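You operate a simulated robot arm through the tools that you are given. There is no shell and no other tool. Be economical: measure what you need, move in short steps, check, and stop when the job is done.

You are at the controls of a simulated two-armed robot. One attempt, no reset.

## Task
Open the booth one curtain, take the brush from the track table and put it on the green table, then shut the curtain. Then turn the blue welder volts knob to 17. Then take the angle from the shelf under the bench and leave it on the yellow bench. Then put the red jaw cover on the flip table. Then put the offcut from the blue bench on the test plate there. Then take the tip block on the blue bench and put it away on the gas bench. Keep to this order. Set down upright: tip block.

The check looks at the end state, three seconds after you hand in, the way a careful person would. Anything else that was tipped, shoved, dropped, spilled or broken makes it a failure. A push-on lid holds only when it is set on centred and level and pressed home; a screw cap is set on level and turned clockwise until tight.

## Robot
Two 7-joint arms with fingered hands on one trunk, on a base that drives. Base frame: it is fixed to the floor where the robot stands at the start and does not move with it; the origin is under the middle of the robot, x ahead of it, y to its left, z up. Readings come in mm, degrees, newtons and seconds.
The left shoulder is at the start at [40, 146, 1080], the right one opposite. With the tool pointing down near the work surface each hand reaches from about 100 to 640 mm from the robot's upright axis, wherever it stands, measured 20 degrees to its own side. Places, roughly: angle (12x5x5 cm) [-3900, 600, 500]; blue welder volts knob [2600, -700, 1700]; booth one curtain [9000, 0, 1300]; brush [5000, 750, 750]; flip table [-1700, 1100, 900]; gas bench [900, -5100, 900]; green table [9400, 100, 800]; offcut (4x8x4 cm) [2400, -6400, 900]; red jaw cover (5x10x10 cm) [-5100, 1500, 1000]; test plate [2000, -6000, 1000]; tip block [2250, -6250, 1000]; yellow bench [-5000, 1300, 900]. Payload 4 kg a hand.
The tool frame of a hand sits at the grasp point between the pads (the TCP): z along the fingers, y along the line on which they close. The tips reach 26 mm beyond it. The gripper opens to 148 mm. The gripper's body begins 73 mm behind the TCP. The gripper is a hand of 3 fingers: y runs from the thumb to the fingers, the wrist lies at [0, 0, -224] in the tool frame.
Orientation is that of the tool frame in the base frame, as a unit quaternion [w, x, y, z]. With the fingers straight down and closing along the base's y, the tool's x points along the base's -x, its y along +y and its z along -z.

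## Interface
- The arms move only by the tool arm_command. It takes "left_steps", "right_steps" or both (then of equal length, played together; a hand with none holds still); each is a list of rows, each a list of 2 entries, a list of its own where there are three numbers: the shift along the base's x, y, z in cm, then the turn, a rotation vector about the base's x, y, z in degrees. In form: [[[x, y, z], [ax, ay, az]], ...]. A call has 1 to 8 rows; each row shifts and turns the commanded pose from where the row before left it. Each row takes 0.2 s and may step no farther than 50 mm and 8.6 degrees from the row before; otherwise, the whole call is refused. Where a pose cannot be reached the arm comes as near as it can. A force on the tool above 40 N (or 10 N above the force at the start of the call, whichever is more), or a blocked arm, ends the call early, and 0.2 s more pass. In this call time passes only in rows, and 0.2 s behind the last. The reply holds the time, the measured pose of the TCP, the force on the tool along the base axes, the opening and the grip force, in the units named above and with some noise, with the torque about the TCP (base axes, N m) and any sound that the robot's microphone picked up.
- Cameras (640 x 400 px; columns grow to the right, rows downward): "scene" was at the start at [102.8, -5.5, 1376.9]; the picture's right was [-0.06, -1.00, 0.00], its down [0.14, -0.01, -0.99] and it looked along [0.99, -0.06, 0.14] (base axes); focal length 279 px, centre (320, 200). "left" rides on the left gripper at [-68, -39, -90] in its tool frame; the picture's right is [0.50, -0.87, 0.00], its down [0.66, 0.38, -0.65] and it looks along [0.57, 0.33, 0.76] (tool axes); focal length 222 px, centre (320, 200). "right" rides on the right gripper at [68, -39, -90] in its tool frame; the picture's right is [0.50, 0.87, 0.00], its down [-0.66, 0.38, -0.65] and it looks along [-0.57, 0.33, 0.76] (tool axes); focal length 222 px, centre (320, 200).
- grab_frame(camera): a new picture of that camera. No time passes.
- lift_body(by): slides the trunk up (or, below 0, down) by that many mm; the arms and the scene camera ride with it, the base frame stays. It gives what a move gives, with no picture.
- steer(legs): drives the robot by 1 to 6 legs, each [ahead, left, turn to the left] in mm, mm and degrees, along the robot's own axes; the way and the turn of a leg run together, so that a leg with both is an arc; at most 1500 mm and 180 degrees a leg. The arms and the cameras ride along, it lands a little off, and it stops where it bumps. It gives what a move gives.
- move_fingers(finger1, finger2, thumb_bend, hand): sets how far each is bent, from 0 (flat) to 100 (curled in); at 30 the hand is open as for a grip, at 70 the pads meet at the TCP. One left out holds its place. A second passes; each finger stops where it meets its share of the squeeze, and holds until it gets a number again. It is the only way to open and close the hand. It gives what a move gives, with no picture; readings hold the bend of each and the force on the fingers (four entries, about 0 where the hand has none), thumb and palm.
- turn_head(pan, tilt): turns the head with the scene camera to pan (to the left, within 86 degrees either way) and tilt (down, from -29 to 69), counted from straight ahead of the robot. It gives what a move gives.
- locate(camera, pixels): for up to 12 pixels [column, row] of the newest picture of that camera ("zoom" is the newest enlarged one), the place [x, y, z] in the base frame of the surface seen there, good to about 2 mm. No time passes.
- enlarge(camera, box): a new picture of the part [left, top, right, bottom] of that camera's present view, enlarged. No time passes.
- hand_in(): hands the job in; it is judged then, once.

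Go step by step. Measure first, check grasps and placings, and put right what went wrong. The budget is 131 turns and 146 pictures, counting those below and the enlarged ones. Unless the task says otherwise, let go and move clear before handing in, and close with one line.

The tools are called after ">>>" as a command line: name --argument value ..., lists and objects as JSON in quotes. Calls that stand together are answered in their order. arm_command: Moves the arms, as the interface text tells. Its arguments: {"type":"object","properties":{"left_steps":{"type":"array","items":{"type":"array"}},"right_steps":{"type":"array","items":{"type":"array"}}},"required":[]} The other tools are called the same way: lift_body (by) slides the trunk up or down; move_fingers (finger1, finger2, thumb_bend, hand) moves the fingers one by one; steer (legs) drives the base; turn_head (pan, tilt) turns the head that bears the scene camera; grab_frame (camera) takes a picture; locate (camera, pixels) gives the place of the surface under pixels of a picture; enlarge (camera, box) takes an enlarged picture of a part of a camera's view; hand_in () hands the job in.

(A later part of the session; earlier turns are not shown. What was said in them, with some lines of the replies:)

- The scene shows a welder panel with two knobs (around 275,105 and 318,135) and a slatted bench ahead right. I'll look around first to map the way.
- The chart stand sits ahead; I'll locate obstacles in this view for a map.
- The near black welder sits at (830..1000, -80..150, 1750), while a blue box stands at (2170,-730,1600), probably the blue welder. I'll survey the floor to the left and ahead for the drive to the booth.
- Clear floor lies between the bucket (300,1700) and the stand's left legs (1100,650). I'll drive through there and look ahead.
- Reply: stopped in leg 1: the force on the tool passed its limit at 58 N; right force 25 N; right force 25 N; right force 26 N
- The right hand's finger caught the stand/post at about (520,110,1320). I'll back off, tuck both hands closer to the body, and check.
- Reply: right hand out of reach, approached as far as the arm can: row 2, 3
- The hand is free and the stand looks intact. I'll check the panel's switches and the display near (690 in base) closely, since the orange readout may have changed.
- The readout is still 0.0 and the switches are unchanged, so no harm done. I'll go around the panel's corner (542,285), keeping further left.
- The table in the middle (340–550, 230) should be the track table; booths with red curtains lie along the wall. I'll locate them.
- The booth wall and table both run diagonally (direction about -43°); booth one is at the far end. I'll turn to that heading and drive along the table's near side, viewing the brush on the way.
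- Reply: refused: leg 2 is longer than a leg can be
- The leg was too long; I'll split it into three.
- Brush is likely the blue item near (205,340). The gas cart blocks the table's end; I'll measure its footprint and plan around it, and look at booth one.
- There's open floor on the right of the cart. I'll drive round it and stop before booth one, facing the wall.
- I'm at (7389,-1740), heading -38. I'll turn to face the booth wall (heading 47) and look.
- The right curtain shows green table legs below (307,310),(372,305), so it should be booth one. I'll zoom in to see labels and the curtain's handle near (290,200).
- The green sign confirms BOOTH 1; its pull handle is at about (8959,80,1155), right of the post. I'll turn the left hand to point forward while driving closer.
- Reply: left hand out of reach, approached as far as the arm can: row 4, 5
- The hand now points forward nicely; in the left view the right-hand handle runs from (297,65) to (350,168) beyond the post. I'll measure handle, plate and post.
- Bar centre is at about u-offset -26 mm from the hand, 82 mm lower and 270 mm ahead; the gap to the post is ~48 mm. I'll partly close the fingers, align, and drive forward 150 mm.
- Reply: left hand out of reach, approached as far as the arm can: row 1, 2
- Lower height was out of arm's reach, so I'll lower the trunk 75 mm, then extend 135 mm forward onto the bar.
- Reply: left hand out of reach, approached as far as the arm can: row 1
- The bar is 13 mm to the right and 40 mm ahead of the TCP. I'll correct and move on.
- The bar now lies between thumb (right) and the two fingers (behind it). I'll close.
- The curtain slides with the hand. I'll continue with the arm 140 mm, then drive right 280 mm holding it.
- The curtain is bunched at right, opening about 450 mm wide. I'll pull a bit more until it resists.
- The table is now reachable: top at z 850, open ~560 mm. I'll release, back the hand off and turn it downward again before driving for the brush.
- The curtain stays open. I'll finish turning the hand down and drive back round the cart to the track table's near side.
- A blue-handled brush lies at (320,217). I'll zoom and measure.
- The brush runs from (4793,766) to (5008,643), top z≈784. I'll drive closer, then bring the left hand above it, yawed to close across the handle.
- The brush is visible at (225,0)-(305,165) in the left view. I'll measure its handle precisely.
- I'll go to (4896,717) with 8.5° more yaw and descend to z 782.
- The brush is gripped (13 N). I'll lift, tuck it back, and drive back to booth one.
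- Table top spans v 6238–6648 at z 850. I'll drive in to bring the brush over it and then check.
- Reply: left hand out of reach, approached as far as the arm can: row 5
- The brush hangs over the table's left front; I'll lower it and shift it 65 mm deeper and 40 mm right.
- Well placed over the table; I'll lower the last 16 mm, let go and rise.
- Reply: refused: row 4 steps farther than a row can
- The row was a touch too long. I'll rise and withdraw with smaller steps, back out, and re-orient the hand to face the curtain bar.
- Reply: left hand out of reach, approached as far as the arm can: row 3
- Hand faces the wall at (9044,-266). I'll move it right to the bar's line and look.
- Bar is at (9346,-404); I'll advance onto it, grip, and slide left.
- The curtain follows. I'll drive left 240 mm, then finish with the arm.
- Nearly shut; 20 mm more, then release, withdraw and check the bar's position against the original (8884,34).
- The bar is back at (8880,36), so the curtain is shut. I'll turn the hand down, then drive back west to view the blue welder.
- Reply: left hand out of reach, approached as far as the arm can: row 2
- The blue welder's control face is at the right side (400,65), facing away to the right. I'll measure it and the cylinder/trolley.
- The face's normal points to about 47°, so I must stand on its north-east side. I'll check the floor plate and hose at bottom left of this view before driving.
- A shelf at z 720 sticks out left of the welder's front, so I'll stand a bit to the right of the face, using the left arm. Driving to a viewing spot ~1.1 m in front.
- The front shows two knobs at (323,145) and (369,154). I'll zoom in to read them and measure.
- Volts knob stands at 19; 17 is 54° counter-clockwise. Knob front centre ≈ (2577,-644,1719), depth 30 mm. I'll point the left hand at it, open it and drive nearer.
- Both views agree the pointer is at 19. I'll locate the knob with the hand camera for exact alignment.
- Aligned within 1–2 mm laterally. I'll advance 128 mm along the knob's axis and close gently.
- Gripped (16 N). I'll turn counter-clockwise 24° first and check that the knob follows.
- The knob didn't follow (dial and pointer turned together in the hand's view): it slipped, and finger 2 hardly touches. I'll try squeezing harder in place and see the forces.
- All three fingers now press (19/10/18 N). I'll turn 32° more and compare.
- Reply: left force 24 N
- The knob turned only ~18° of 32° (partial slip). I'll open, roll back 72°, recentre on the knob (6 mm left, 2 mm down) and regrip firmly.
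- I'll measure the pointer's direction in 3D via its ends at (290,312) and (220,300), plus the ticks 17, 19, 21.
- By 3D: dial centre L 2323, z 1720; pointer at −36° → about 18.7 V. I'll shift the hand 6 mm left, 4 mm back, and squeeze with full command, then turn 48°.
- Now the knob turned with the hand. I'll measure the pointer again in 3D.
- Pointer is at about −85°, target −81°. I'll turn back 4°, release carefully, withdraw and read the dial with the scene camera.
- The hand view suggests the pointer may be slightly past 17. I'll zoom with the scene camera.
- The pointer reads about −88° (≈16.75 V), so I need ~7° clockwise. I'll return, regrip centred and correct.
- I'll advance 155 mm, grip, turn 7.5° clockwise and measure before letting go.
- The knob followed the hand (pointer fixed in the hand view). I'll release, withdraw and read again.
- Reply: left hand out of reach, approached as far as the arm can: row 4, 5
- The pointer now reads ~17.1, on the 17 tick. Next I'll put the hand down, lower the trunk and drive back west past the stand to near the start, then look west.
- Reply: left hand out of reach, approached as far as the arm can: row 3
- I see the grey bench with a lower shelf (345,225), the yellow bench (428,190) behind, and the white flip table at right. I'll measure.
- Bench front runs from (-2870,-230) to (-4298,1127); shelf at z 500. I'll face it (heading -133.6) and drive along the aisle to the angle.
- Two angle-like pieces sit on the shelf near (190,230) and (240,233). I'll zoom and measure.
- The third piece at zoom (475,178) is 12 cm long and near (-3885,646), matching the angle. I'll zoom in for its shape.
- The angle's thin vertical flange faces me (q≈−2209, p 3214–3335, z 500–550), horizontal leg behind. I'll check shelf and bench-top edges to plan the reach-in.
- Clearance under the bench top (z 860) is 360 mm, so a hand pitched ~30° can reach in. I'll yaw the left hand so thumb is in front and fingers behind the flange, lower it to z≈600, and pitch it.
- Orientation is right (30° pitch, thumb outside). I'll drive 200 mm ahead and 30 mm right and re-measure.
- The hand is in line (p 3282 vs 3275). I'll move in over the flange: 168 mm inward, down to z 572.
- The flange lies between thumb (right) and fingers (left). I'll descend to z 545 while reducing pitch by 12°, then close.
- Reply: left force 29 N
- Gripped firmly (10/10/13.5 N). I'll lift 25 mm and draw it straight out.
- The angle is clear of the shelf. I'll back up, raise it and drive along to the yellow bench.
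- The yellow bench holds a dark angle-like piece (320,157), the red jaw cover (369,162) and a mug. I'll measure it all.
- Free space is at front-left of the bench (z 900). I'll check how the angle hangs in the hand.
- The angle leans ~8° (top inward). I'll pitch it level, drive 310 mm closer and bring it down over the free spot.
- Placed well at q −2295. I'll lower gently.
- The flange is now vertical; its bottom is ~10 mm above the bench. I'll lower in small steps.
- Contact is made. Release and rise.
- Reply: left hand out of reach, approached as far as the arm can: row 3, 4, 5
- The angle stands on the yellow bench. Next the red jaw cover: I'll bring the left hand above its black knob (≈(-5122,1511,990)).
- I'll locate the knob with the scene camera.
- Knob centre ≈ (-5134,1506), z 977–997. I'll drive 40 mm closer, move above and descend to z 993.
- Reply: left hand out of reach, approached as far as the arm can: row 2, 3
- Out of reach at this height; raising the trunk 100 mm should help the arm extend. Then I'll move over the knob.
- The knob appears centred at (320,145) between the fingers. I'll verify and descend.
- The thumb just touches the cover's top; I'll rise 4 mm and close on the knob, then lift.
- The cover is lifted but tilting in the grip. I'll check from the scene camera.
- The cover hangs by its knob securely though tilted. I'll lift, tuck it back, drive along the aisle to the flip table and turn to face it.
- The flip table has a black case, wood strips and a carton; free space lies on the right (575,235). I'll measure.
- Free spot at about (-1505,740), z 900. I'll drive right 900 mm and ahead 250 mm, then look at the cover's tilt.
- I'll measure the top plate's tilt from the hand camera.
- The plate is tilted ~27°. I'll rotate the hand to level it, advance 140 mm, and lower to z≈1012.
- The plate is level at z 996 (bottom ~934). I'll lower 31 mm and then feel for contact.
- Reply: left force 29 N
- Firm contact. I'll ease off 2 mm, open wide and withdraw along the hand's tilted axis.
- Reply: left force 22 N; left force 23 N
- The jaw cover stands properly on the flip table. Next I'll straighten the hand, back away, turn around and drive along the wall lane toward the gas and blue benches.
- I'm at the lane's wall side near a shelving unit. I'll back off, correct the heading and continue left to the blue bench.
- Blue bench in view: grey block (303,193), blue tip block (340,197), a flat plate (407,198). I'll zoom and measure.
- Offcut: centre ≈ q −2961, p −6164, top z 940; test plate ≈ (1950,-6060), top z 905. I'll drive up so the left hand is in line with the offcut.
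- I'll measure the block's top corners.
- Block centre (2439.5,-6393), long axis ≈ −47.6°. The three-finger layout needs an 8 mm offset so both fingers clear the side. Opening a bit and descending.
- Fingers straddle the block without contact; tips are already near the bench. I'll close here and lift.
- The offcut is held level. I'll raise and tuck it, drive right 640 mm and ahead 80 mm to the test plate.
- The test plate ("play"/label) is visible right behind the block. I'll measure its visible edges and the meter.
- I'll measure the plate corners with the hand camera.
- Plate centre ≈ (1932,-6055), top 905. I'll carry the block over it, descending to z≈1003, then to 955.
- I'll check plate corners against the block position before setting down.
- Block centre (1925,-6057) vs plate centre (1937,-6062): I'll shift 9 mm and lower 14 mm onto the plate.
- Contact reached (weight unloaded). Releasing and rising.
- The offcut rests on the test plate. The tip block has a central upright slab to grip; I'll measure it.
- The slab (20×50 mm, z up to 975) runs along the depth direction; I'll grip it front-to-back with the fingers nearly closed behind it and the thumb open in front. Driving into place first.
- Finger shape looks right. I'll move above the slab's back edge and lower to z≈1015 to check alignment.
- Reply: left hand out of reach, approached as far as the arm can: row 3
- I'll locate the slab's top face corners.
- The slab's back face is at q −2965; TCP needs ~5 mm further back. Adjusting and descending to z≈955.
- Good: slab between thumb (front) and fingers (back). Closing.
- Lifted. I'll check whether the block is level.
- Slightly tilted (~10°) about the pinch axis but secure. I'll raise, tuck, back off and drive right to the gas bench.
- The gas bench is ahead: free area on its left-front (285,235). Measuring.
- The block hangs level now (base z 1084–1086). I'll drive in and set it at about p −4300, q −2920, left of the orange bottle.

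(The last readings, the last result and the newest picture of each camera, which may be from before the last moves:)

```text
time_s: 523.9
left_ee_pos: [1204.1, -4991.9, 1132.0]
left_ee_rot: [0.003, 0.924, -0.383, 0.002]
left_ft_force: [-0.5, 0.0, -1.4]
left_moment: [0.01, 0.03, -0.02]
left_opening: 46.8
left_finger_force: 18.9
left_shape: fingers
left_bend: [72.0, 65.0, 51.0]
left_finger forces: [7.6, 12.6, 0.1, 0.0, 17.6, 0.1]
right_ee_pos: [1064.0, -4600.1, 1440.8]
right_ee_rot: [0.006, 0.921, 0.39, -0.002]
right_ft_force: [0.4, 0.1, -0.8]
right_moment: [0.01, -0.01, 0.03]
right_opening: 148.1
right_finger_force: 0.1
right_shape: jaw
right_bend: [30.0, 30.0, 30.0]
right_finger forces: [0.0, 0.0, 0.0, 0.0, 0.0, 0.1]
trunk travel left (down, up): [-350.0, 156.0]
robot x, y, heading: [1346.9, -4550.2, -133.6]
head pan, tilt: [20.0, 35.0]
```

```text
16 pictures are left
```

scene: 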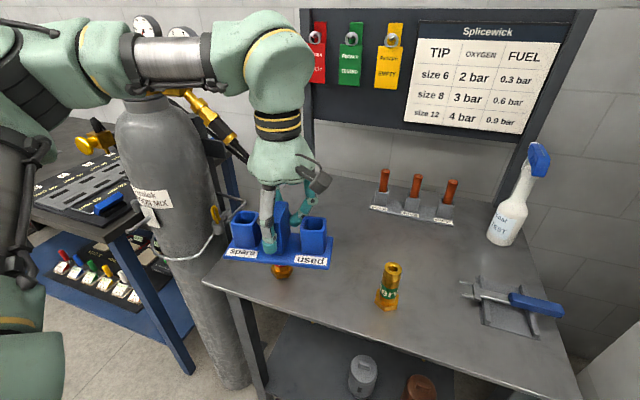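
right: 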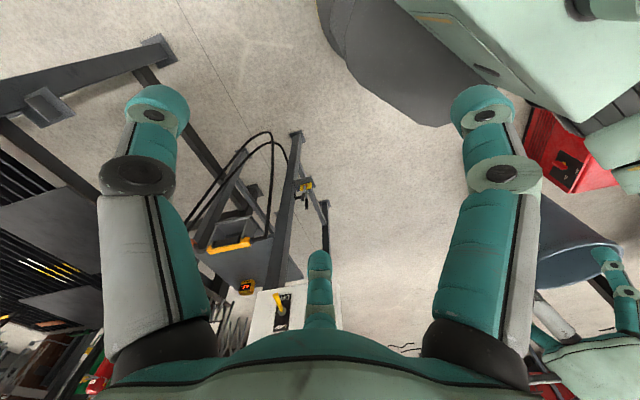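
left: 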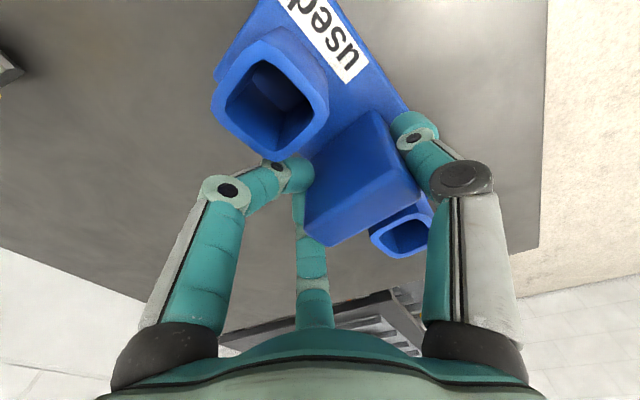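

A brass piece stands at (282,270) under the block. I'll locate it and free space around.

>>> locate --camera "scene" --pixels '[[282, 272], [280, 277], [388, 300], [330, 290], [310, 225], [345, 215], [345, 250], [210, 280], [240, 285], [365, 225]]'

>>> enlarge --camera "scene" --box '[220, 190, 412, 310]'

```text
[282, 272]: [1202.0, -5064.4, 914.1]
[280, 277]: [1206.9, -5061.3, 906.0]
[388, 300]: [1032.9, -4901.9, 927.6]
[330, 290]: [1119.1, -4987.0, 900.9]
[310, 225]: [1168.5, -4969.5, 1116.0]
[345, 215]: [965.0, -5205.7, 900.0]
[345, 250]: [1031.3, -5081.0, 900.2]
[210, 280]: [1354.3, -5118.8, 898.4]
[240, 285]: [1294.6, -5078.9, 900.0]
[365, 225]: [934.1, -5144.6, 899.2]
```

```text
3.33 times, centred on (316, 250) of scene
```

zoom: 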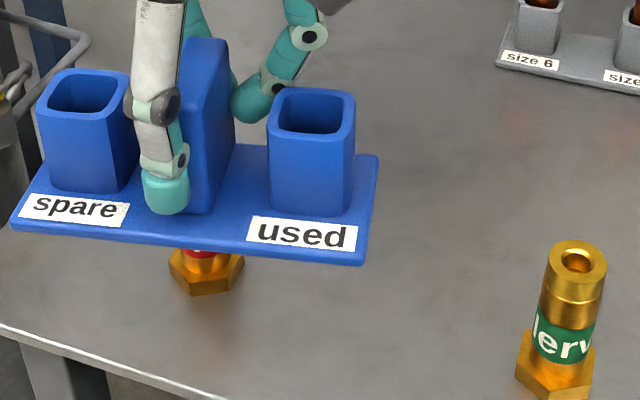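

A second brass arrestor stands at (1203,-5070), so I'll place the block behind both: centre p −4270, q −2985. Shifting right 42 mm and ahead 70 mm, then extending.

>>> steer --legs '[[70, -42, 0]]'

>>> arm_command --left_steps '[[[-2.53, -2.67, -1], [0, 0, 0]], [[-2.53, -2.67, -1], [0, 0, 0]], [[-2.53, -2.67, -1], [0, 0, 0]], [[-2.53, -2.67, -1], [0, 0, 0]]]'

>>> grab_frame --camera "scene"

```text
time_s: 525.0
left_ee_pos: [1130.2, -5013.0, 1133.3]
left_ee_rot: [0.004, 0.924, -0.382, 0.001]
left_ft_force: [1.5, 0.6, -1.0]
left_moment: [-0.03, 0.05, -0.03]
left_opening: 46.7
left_finger_force: 18.6
left_shape: fingers
left_bend: [72.0, 65.0, 51.0]
left_finger forces: [7.7, 12.6, 0.0, 0.1, 17.6, 0.0]
right_ee_pos: [991.4, -4619.2, 1441.1]
right_ee_rot: [0.007, 0.92, 0.391, -0.003]
right_ft_force: [0.3, -0.2, -0.9]
right_moment: [0.01, 0.01, 0.02]
right_opening: 148.0
right_finger_force: 0.1
right_shape: jaw
right_bend: [30.0, 30.0, 30.0]
right_finger forces: [0.0, 0.0, 0.0, 0.0, 0.0, 0.0]
trunk travel left (down, up): [-350.0, 156.0]
robot x, y, heading: [1268.2, -4572.3, -133.4]
head pan, tilt: [20.0, 35.0]
```

```text
time_s: 526.0
left_ee_pos: [1023.6, -5122.2, 1090.5]
left_ee_rot: [0.003, 0.924, -0.383, 0.003]
left_ft_force: [-0.6, -1.2, -1.5]
left_moment: [-0.06, 0.0, 0.0]
left_opening: 46.7
left_finger_force: 18.3
left_shape: fingers
left_bend: [72.0, 65.0, 51.0]
left_finger forces: [7.7, 12.6, 0.0, 0.1, 17.6, 0.0]
right_ee_pos: [985.9, -4620.7, 1440.3]
right_ee_rot: [0.006, 0.92, 0.391, -0.002]
right_ft_force: [0.7, 0.2, 0.9]
right_moment: [0.0, -0.01, 0.0]
right_opening: 147.8
right_finger_force: 0.0
right_shape: jaw
right_bend: [30.0, 30.0, 30.0]
right_finger forces: [0.1, 0.0, 0.0, 0.1, 0.0, 0.1]
trunk travel left (down, up): [-350.0, 156.0]
robot x, y, heading: [1268.1, -4570.6, -133.2]
head pan, tilt: [20.0, 35.0]
```

```text
14 pictures are left
```

scene: 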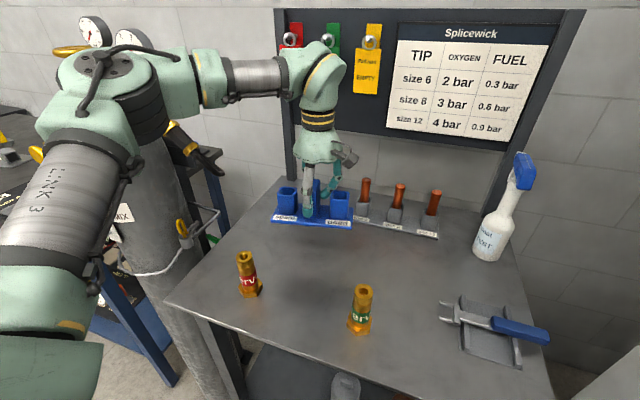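

The block is over its spot. I'll check the tip rack's left end against the block's right end.

>>> locate --camera "scene" --pixels '[[358, 216], [358, 210], [385, 225], [345, 226], [280, 220], [335, 240], [300, 245]]'

```text
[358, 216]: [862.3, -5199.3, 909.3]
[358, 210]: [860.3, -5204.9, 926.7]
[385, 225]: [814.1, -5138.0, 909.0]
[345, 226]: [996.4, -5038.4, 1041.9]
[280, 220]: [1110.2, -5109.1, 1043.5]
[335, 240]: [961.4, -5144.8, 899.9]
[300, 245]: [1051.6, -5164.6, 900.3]
```

All clear. Lowering to z≈962, then feeling for contact.

>>> arm_command --left_steps '[[[0, 0, -4.3], [0, 0, 0]], [[0, 0, -4.3], [0, 0, 0]], [[0, 0, -3.8], [0, 0, 0]]]'

>>> enlarge --camera "scene" --box '[225, 160, 417, 280]'

>>> locate --camera "zoom" --pixels '[[180, 260], [280, 275], [370, 280], [200, 250], [390, 250]]'

```text
time_s: 526.8
left_ee_pos: [1027.1, -5119.6, 967.3]
left_ee_rot: [0.003, 0.924, -0.383, 0.002]
left_ft_force: [-0.7, 1.0, -1.5]
left_moment: [-0.02, 0.03, 0.0]
left_opening: 46.5
left_finger_force: 19.3
left_shape: fingers
left_bend: [72.0, 65.0, 51.0]
left_finger forces: [7.5, 12.5, 0.1, 0.0, 17.5, 0.0]
right_ee_pos: [985.9, -4622.4, 1441.0]
right_ee_rot: [0.006, 0.92, 0.391, -0.002]
right_ft_force: [-0.7, 0.0, -0.1]
right_moment: [0.01, 0.02, 0.01]
right_opening: 148.0
right_finger_force: 0.0
right_shape: jaw
right_bend: [30.0, 30.0, 30.0]
right_finger forces: [0.0, 0.0, 0.0, 0.0, 0.1, 0.0]
trunk travel left (down, up): [-350.0, 156.0]
robot x, y, heading: [1266.7, -4573.4, -133.4]
head pan, tilt: [20.0, 35.0]
```

```text
3.33 times, centred on (321, 220) of scene
```

zoom: 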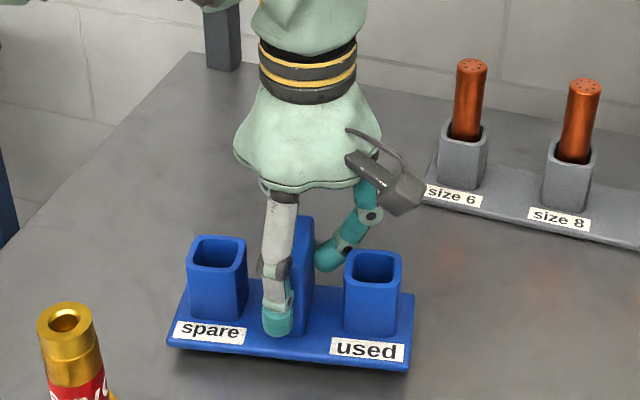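

```text
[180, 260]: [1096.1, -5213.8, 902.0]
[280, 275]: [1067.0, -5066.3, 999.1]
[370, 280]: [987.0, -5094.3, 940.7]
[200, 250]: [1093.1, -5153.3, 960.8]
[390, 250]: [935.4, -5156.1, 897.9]
```

Level and clear; lowering the last ~10 mm.

>>> arm_command --left_steps '[[[0, 0, -0.6], [0, 0, 0]], [[0, 0, -0.2], [0, 0, 0]]]'

>>> arm_command --left_steps '[[[0, 0, -0.2], [0, 0, 0]]]'

>>> arm_command --left_steps '[[[0, 0, -0.15], [0, 0, 0]]]'

```text
time_s: 527.4
left_ee_pos: [1026.9, -5119.9, 959.1]
left_ee_rot: [0.003, 0.924, -0.383, 0.002]
left_ft_force: [-0.2, -0.2, -1.6]
left_moment: [-0.02, 0.04, -0.01]
left_opening: 46.7
left_finger_force: 18.7
left_shape: fingers
left_bend: [72.0, 65.0, 51.0]
left_finger forces: [7.6, 12.6, 0.1, 0.0, 17.3, 0.1]
right_ee_pos: [985.3, -4621.6, 1440.2]
right_ee_rot: [0.006, 0.92, 0.391, -0.002]
right_ft_force: [-0.2, -0.3, 0.5]
right_moment: [0.03, -0.03, 0.01]
right_opening: 147.9
right_finger_force: 0.1
right_shape: jaw
right_bend: [30.0, 30.0, 30.0]
right_finger forces: [0.0, 0.1, 0.1, 0.0, 0.1, 0.0]
trunk travel left (down, up): [-350.0, 156.0]
robot x, y, heading: [1265.6, -4571.7, -133.5]
head pan, tilt: [20.0, 35.0]
```

```text
time_s: 527.8
left_ee_pos: [1025.7, -5119.9, 958.0]
left_ee_rot: [0.003, 0.924, -0.382, 0.002]
left_ft_force: [-0.8, -0.9, -1.2]
left_moment: [-0.05, 0.0, -0.02]
left_opening: 46.6
left_finger_force: 18.7
left_shape: fingers
left_bend: [72.0, 65.0, 51.0]
left_finger forces: [7.5, 12.5, 0.0, 0.0, 17.3, 0.1]
right_ee_pos: [985.5, -4621.6, 1439.8]
right_ee_rot: [0.007, 0.921, 0.391, -0.002]
right_ft_force: [-0.4, -0.1, -0.1]
right_moment: [0.0, 0.01, 0.0]
right_opening: 148.1
right_finger_force: 0.0
right_shape: jaw
right_bend: [30.0, 30.0, 30.0]
right_finger forces: [0.1, 0.0, 0.0, 0.0, 0.0, 0.1]
trunk travel left (down, up): [-350.0, 156.0]
robot x, y, heading: [1266.2, -4574.1, -133.5]
head pan, tilt: [20.0, 35.0]
```

```text
time_s: 528.2
left_ee_pos: [1026.3, -5119.8, 955.3]
left_ee_rot: [0.004, 0.924, -0.383, 0.002]
left_ft_force: [0.0, -0.4, -0.9]
left_moment: [-0.02, 0.05, 0.03]
left_opening: 46.5
left_finger_force: 18.3
left_shape: fingers
left_bend: [72.0, 65.0, 51.0]
left_finger forces: [7.5, 12.6, 0.0, 0.0, 17.5, 0.0]
right_ee_pos: [986.5, -4620.6, 1439.1]
right_ee_rot: [0.006, 0.92, 0.391, -0.001]
right_ft_force: [-0.3, 1.0, -0.3]
right_moment: [0.05, -0.02, 0.01]
right_opening: 147.7
right_finger_force: 0.0
right_shape: jaw
right_bend: [30.0, 30.0, 30.0]
right_finger forces: [0.1, 0.1, 0.0, 0.1, 0.1, 0.1]
trunk travel left (down, up): [-350.0, 156.0]
robot x, y, heading: [1266.7, -4571.1, -133.6]
head pan, tilt: [20.0, 35.0]
```

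Force is still near the block's own weight; a few more small steps.

>>> arm_command --left_steps '[[[0, 0, -0.2], [0, 0, 0]]]'

>>> arm_command --left_steps '[[[0, 0, -0.15], [0, 0, 0]]]'

>>> enlarge --camera "scene" --box '[257, 200, 369, 280]'

>>> locate --camera "zoom" --pixels '[[100, 215], [420, 260], [260, 250]]'

```text
time_s: 528.6
left_ee_pos: [1025.2, -5119.9, 954.9]
left_ee_rot: [0.005, 0.924, -0.382, 0.002]
left_ft_force: [1.3, -1.0, 4.6]
left_moment: [-0.1, 0.07, -0.02]
left_opening: 46.3
left_finger_force: 19.2
left_shape: fingers
left_bend: [72.0, 72.0, 51.0]
left_finger forces: [8.3, 13.1, 0.1, 0.0, 18.2, 0.0]
right_ee_pos: [986.8, -4621.0, 1440.6]
right_ee_rot: [0.007, 0.921, 0.39, -0.003]
right_ft_force: [-0.2, -0.5, 0.8]
right_moment: [0.01, -0.01, 0.0]
right_opening: 148.1
right_finger_force: 0.1
right_shape: jaw
right_bend: [30.0, 30.0, 30.0]
right_finger forces: [0.0, 0.0, 0.1, 0.1, 0.0, 0.1]
trunk travel left (down, up): [-350.0, 156.0]
robot x, y, heading: [1263.5, -4573.0, -133.4]
head pan, tilt: [20.0, 35.0]
```

```text
time_s: 529.0
left_ee_pos: [1026.7, -5119.2, 954.5]
left_ee_rot: [0.005, 0.924, -0.383, 0.001]
left_ft_force: [1.2, -1.9, 12.1]
left_moment: [-0.04, -0.07, -0.02]
left_opening: 46.2
left_finger_force: 20.5
left_shape: fingers
left_bend: [72.0, 72.0, 51.0]
left_finger forces: [9.1, 13.9, 0.0, 0.0, 18.7, 0.0]
right_ee_pos: [988.3, -4619.5, 1440.9]
right_ee_rot: [0.007, 0.921, 0.39, -0.002]
right_ft_force: [-0.2, -0.1, -0.2]
right_moment: [-0.01, -0.03, 0.02]
right_opening: 147.8
right_finger_force: 0.1
right_shape: jaw
right_bend: [30.0, 30.0, 30.0]
right_finger forces: [0.1, 0.1, 0.0, 0.0, 0.0, 0.1]
trunk travel left (down, up): [-350.0, 156.0]
robot x, y, heading: [1266.3, -4569.0, -133.4]
head pan, tilt: [20.0, 35.0]
```

```text
5.00 times, centred on (313, 240) of scene
```

zoom: 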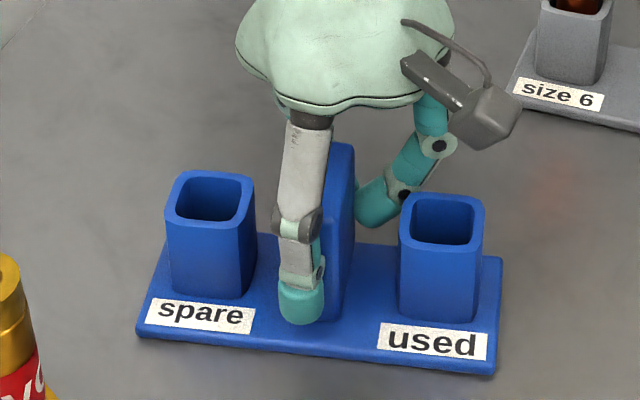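

```text
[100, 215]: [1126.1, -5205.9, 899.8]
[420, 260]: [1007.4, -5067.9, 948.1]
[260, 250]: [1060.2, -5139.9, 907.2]
```

Seated with 12 N. I'll ease up 1 mm, open thumb and fingers, and rise straight.

>>> arm_command --left_steps '[[[0, 0, 0.15], [0, 0, 0]]]'

>>> move_fingers --hand "left" --finger1 61 --finger2 61 --thumb_bend 38

>>> arm_command --left_steps '[[[0, 0, 2], [0, 0, 0]], [[0, 0, 4.5], [0, 0, 0]], [[0, 0, 4], [0, 0, 0]], [[2.5, 2.6, 3], [0, 0, 0]], [[2.5, 2.6, 2], [0, 0, 0]], [[2.5, 2.6, 0], [0, 0, 0]], [[2.5, 2.6, 0], [0, 0, 0]]]'

>>> grab_frame --camera "scene"

```text
time_s: 529.4
left_ee_pos: [1025.9, -5119.6, 955.3]
left_ee_rot: [0.005, 0.924, -0.383, 0.002]
left_ft_force: [1.8, -1.5, 10.6]
left_moment: [-0.07, -0.05, -0.07]
left_opening: 46.3
left_finger_force: 21.1
left_shape: fingers
left_bend: [72.0, 72.0, 51.0]
left_finger forces: [9.2, 13.9, 0.0, 0.0, 18.9, 0.0]
right_ee_pos: [987.0, -4619.7, 1440.8]
right_ee_rot: [0.007, 0.921, 0.39, -0.004]
right_ft_force: [-1.2, -0.9, -0.5]
right_moment: [0.0, -0.01, -0.02]
right_opening: 147.7
right_finger_force: 0.0
right_shape: jaw
right_bend: [30.0, 30.0, 30.0]
right_finger forces: [0.0, 0.1, 0.1, 0.1, 0.0, 0.0]
trunk travel left (down, up): [-350.0, 156.0]
robot x, y, heading: [1267.2, -4570.6, -133.6]
head pan, tilt: [20.0, 35.0]
```

```text
time_s: 530.4
left_ee_pos: [1025.1, -5119.6, 953.8]
left_ee_rot: [0.003, 0.924, -0.383, 0.002]
left_ft_force: [-0.6, 0.2, -0.5]
left_moment: [0.02, 0.03, -0.01]
left_opening: 66.7
left_finger_force: 0.1
left_shape: fingers
left_bend: [61.0, 61.0, 38.0]
left_finger forces: [0.1, 0.0, 0.0, 0.1, 0.0, 0.0]
right_ee_pos: [986.6, -4621.1, 1441.0]
right_ee_rot: [0.007, 0.92, 0.391, -0.001]
right_ft_force: [-0.4, 0.5, -0.6]
right_moment: [-0.05, 0.0, 0.01]
right_opening: 147.8
right_finger_force: 0.0
right_shape: jaw
right_bend: [30.0, 30.0, 30.0]
right_finger forces: [0.0, 0.1, 0.1, 0.0, 0.0, 0.1]
trunk travel left (down, up): [-350.0, 156.0]
robot x, y, heading: [1271.7, -4574.4, -133.3]
head pan, tilt: [20.0, 35.0]
```

```text
time_s: 532.0
left_ee_pos: [1127.6, -5018.1, 1111.7]
left_ee_rot: [0.003, 0.924, -0.383, 0.002]
left_ft_force: [0.7, 0.7, 0.4]
left_moment: [0.02, -0.03, -0.02]
left_opening: 66.6
left_finger_force: 0.0
left_shape: fingers
left_bend: [61.0, 61.0, 38.0]
left_finger forces: [0.1, 0.1, 0.0, 0.1, 0.0, 0.0]
right_ee_pos: [987.5, -4619.6, 1440.2]
right_ee_rot: [0.007, 0.921, 0.39, -0.003]
right_ft_force: [0.2, 1.3, 0.4]
right_moment: [0.01, -0.02, 0.01]
right_opening: 147.9
right_finger_force: 0.1
right_shape: jaw
right_bend: [30.0, 30.0, 30.0]
right_finger forces: [0.0, 0.0, 0.1, 0.0, 0.0, 0.1]
trunk travel left (down, up): [-350.0, 156.0]
robot x, y, heading: [1270.4, -4571.0, -133.7]
head pan, tilt: [20.0, 35.0]
```

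```text
11 pictures are left
```

scene: 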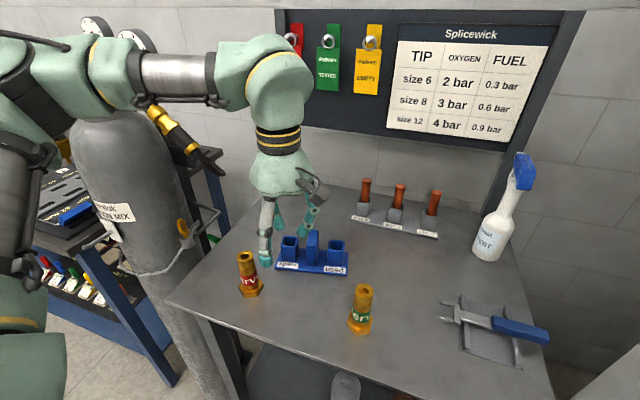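

The tip block stands upright on the gas bench, arrestors untouched. I'll back clear and hand in.

>>> steer --legs '[[-450, 0, 0]]'

>>> hand_in

```text
time_s: 534.7
left_ee_pos: [1435.6, -4689.9, 1109.3]
left_ee_rot: [0.003, 0.923, -0.386, 0.002]
left_ft_force: [-0.1, 0.7, -0.2]
left_moment: [0.04, 0.04, 0.01]
left_opening: 66.5
left_finger_force: 0.0
left_shape: fingers
left_bend: [61.0, 61.0, 38.0]
left_finger forces: [0.0, 0.0, 0.0, 0.1, 0.1, 0.1]
right_ee_pos: [1297.7, -4293.7, 1441.0]
right_ee_rot: [0.006, 0.921, 0.39, -0.001]
right_ft_force: [0.2, 0.1, 0.2]
right_moment: [0.03, 0.0, 0.05]
right_opening: 148.1
right_finger_force: 0.1
right_shape: jaw
right_bend: [30.0, 30.0, 30.0]
right_finger forces: [0.1, 0.0, 0.1, 0.1, 0.0, 0.0]
trunk travel left (down, up): [-350.0, 156.0]
robot x, y, heading: [1580.1, -4241.8, -133.7]
head pan, tilt: [20.0, 35.0]
```

```text
The job is handed in.
```

I did all the steps in the order given and handed the job in: the brush is on the green table with the curtain shut, the volts knob reads about 17.1, and the angle, jaw cover, offcut and tip block are all in place, the tip block upright. Early on, a finger of the right hand bumped the stand near the start; the switches and readout were unchanged afterwards.
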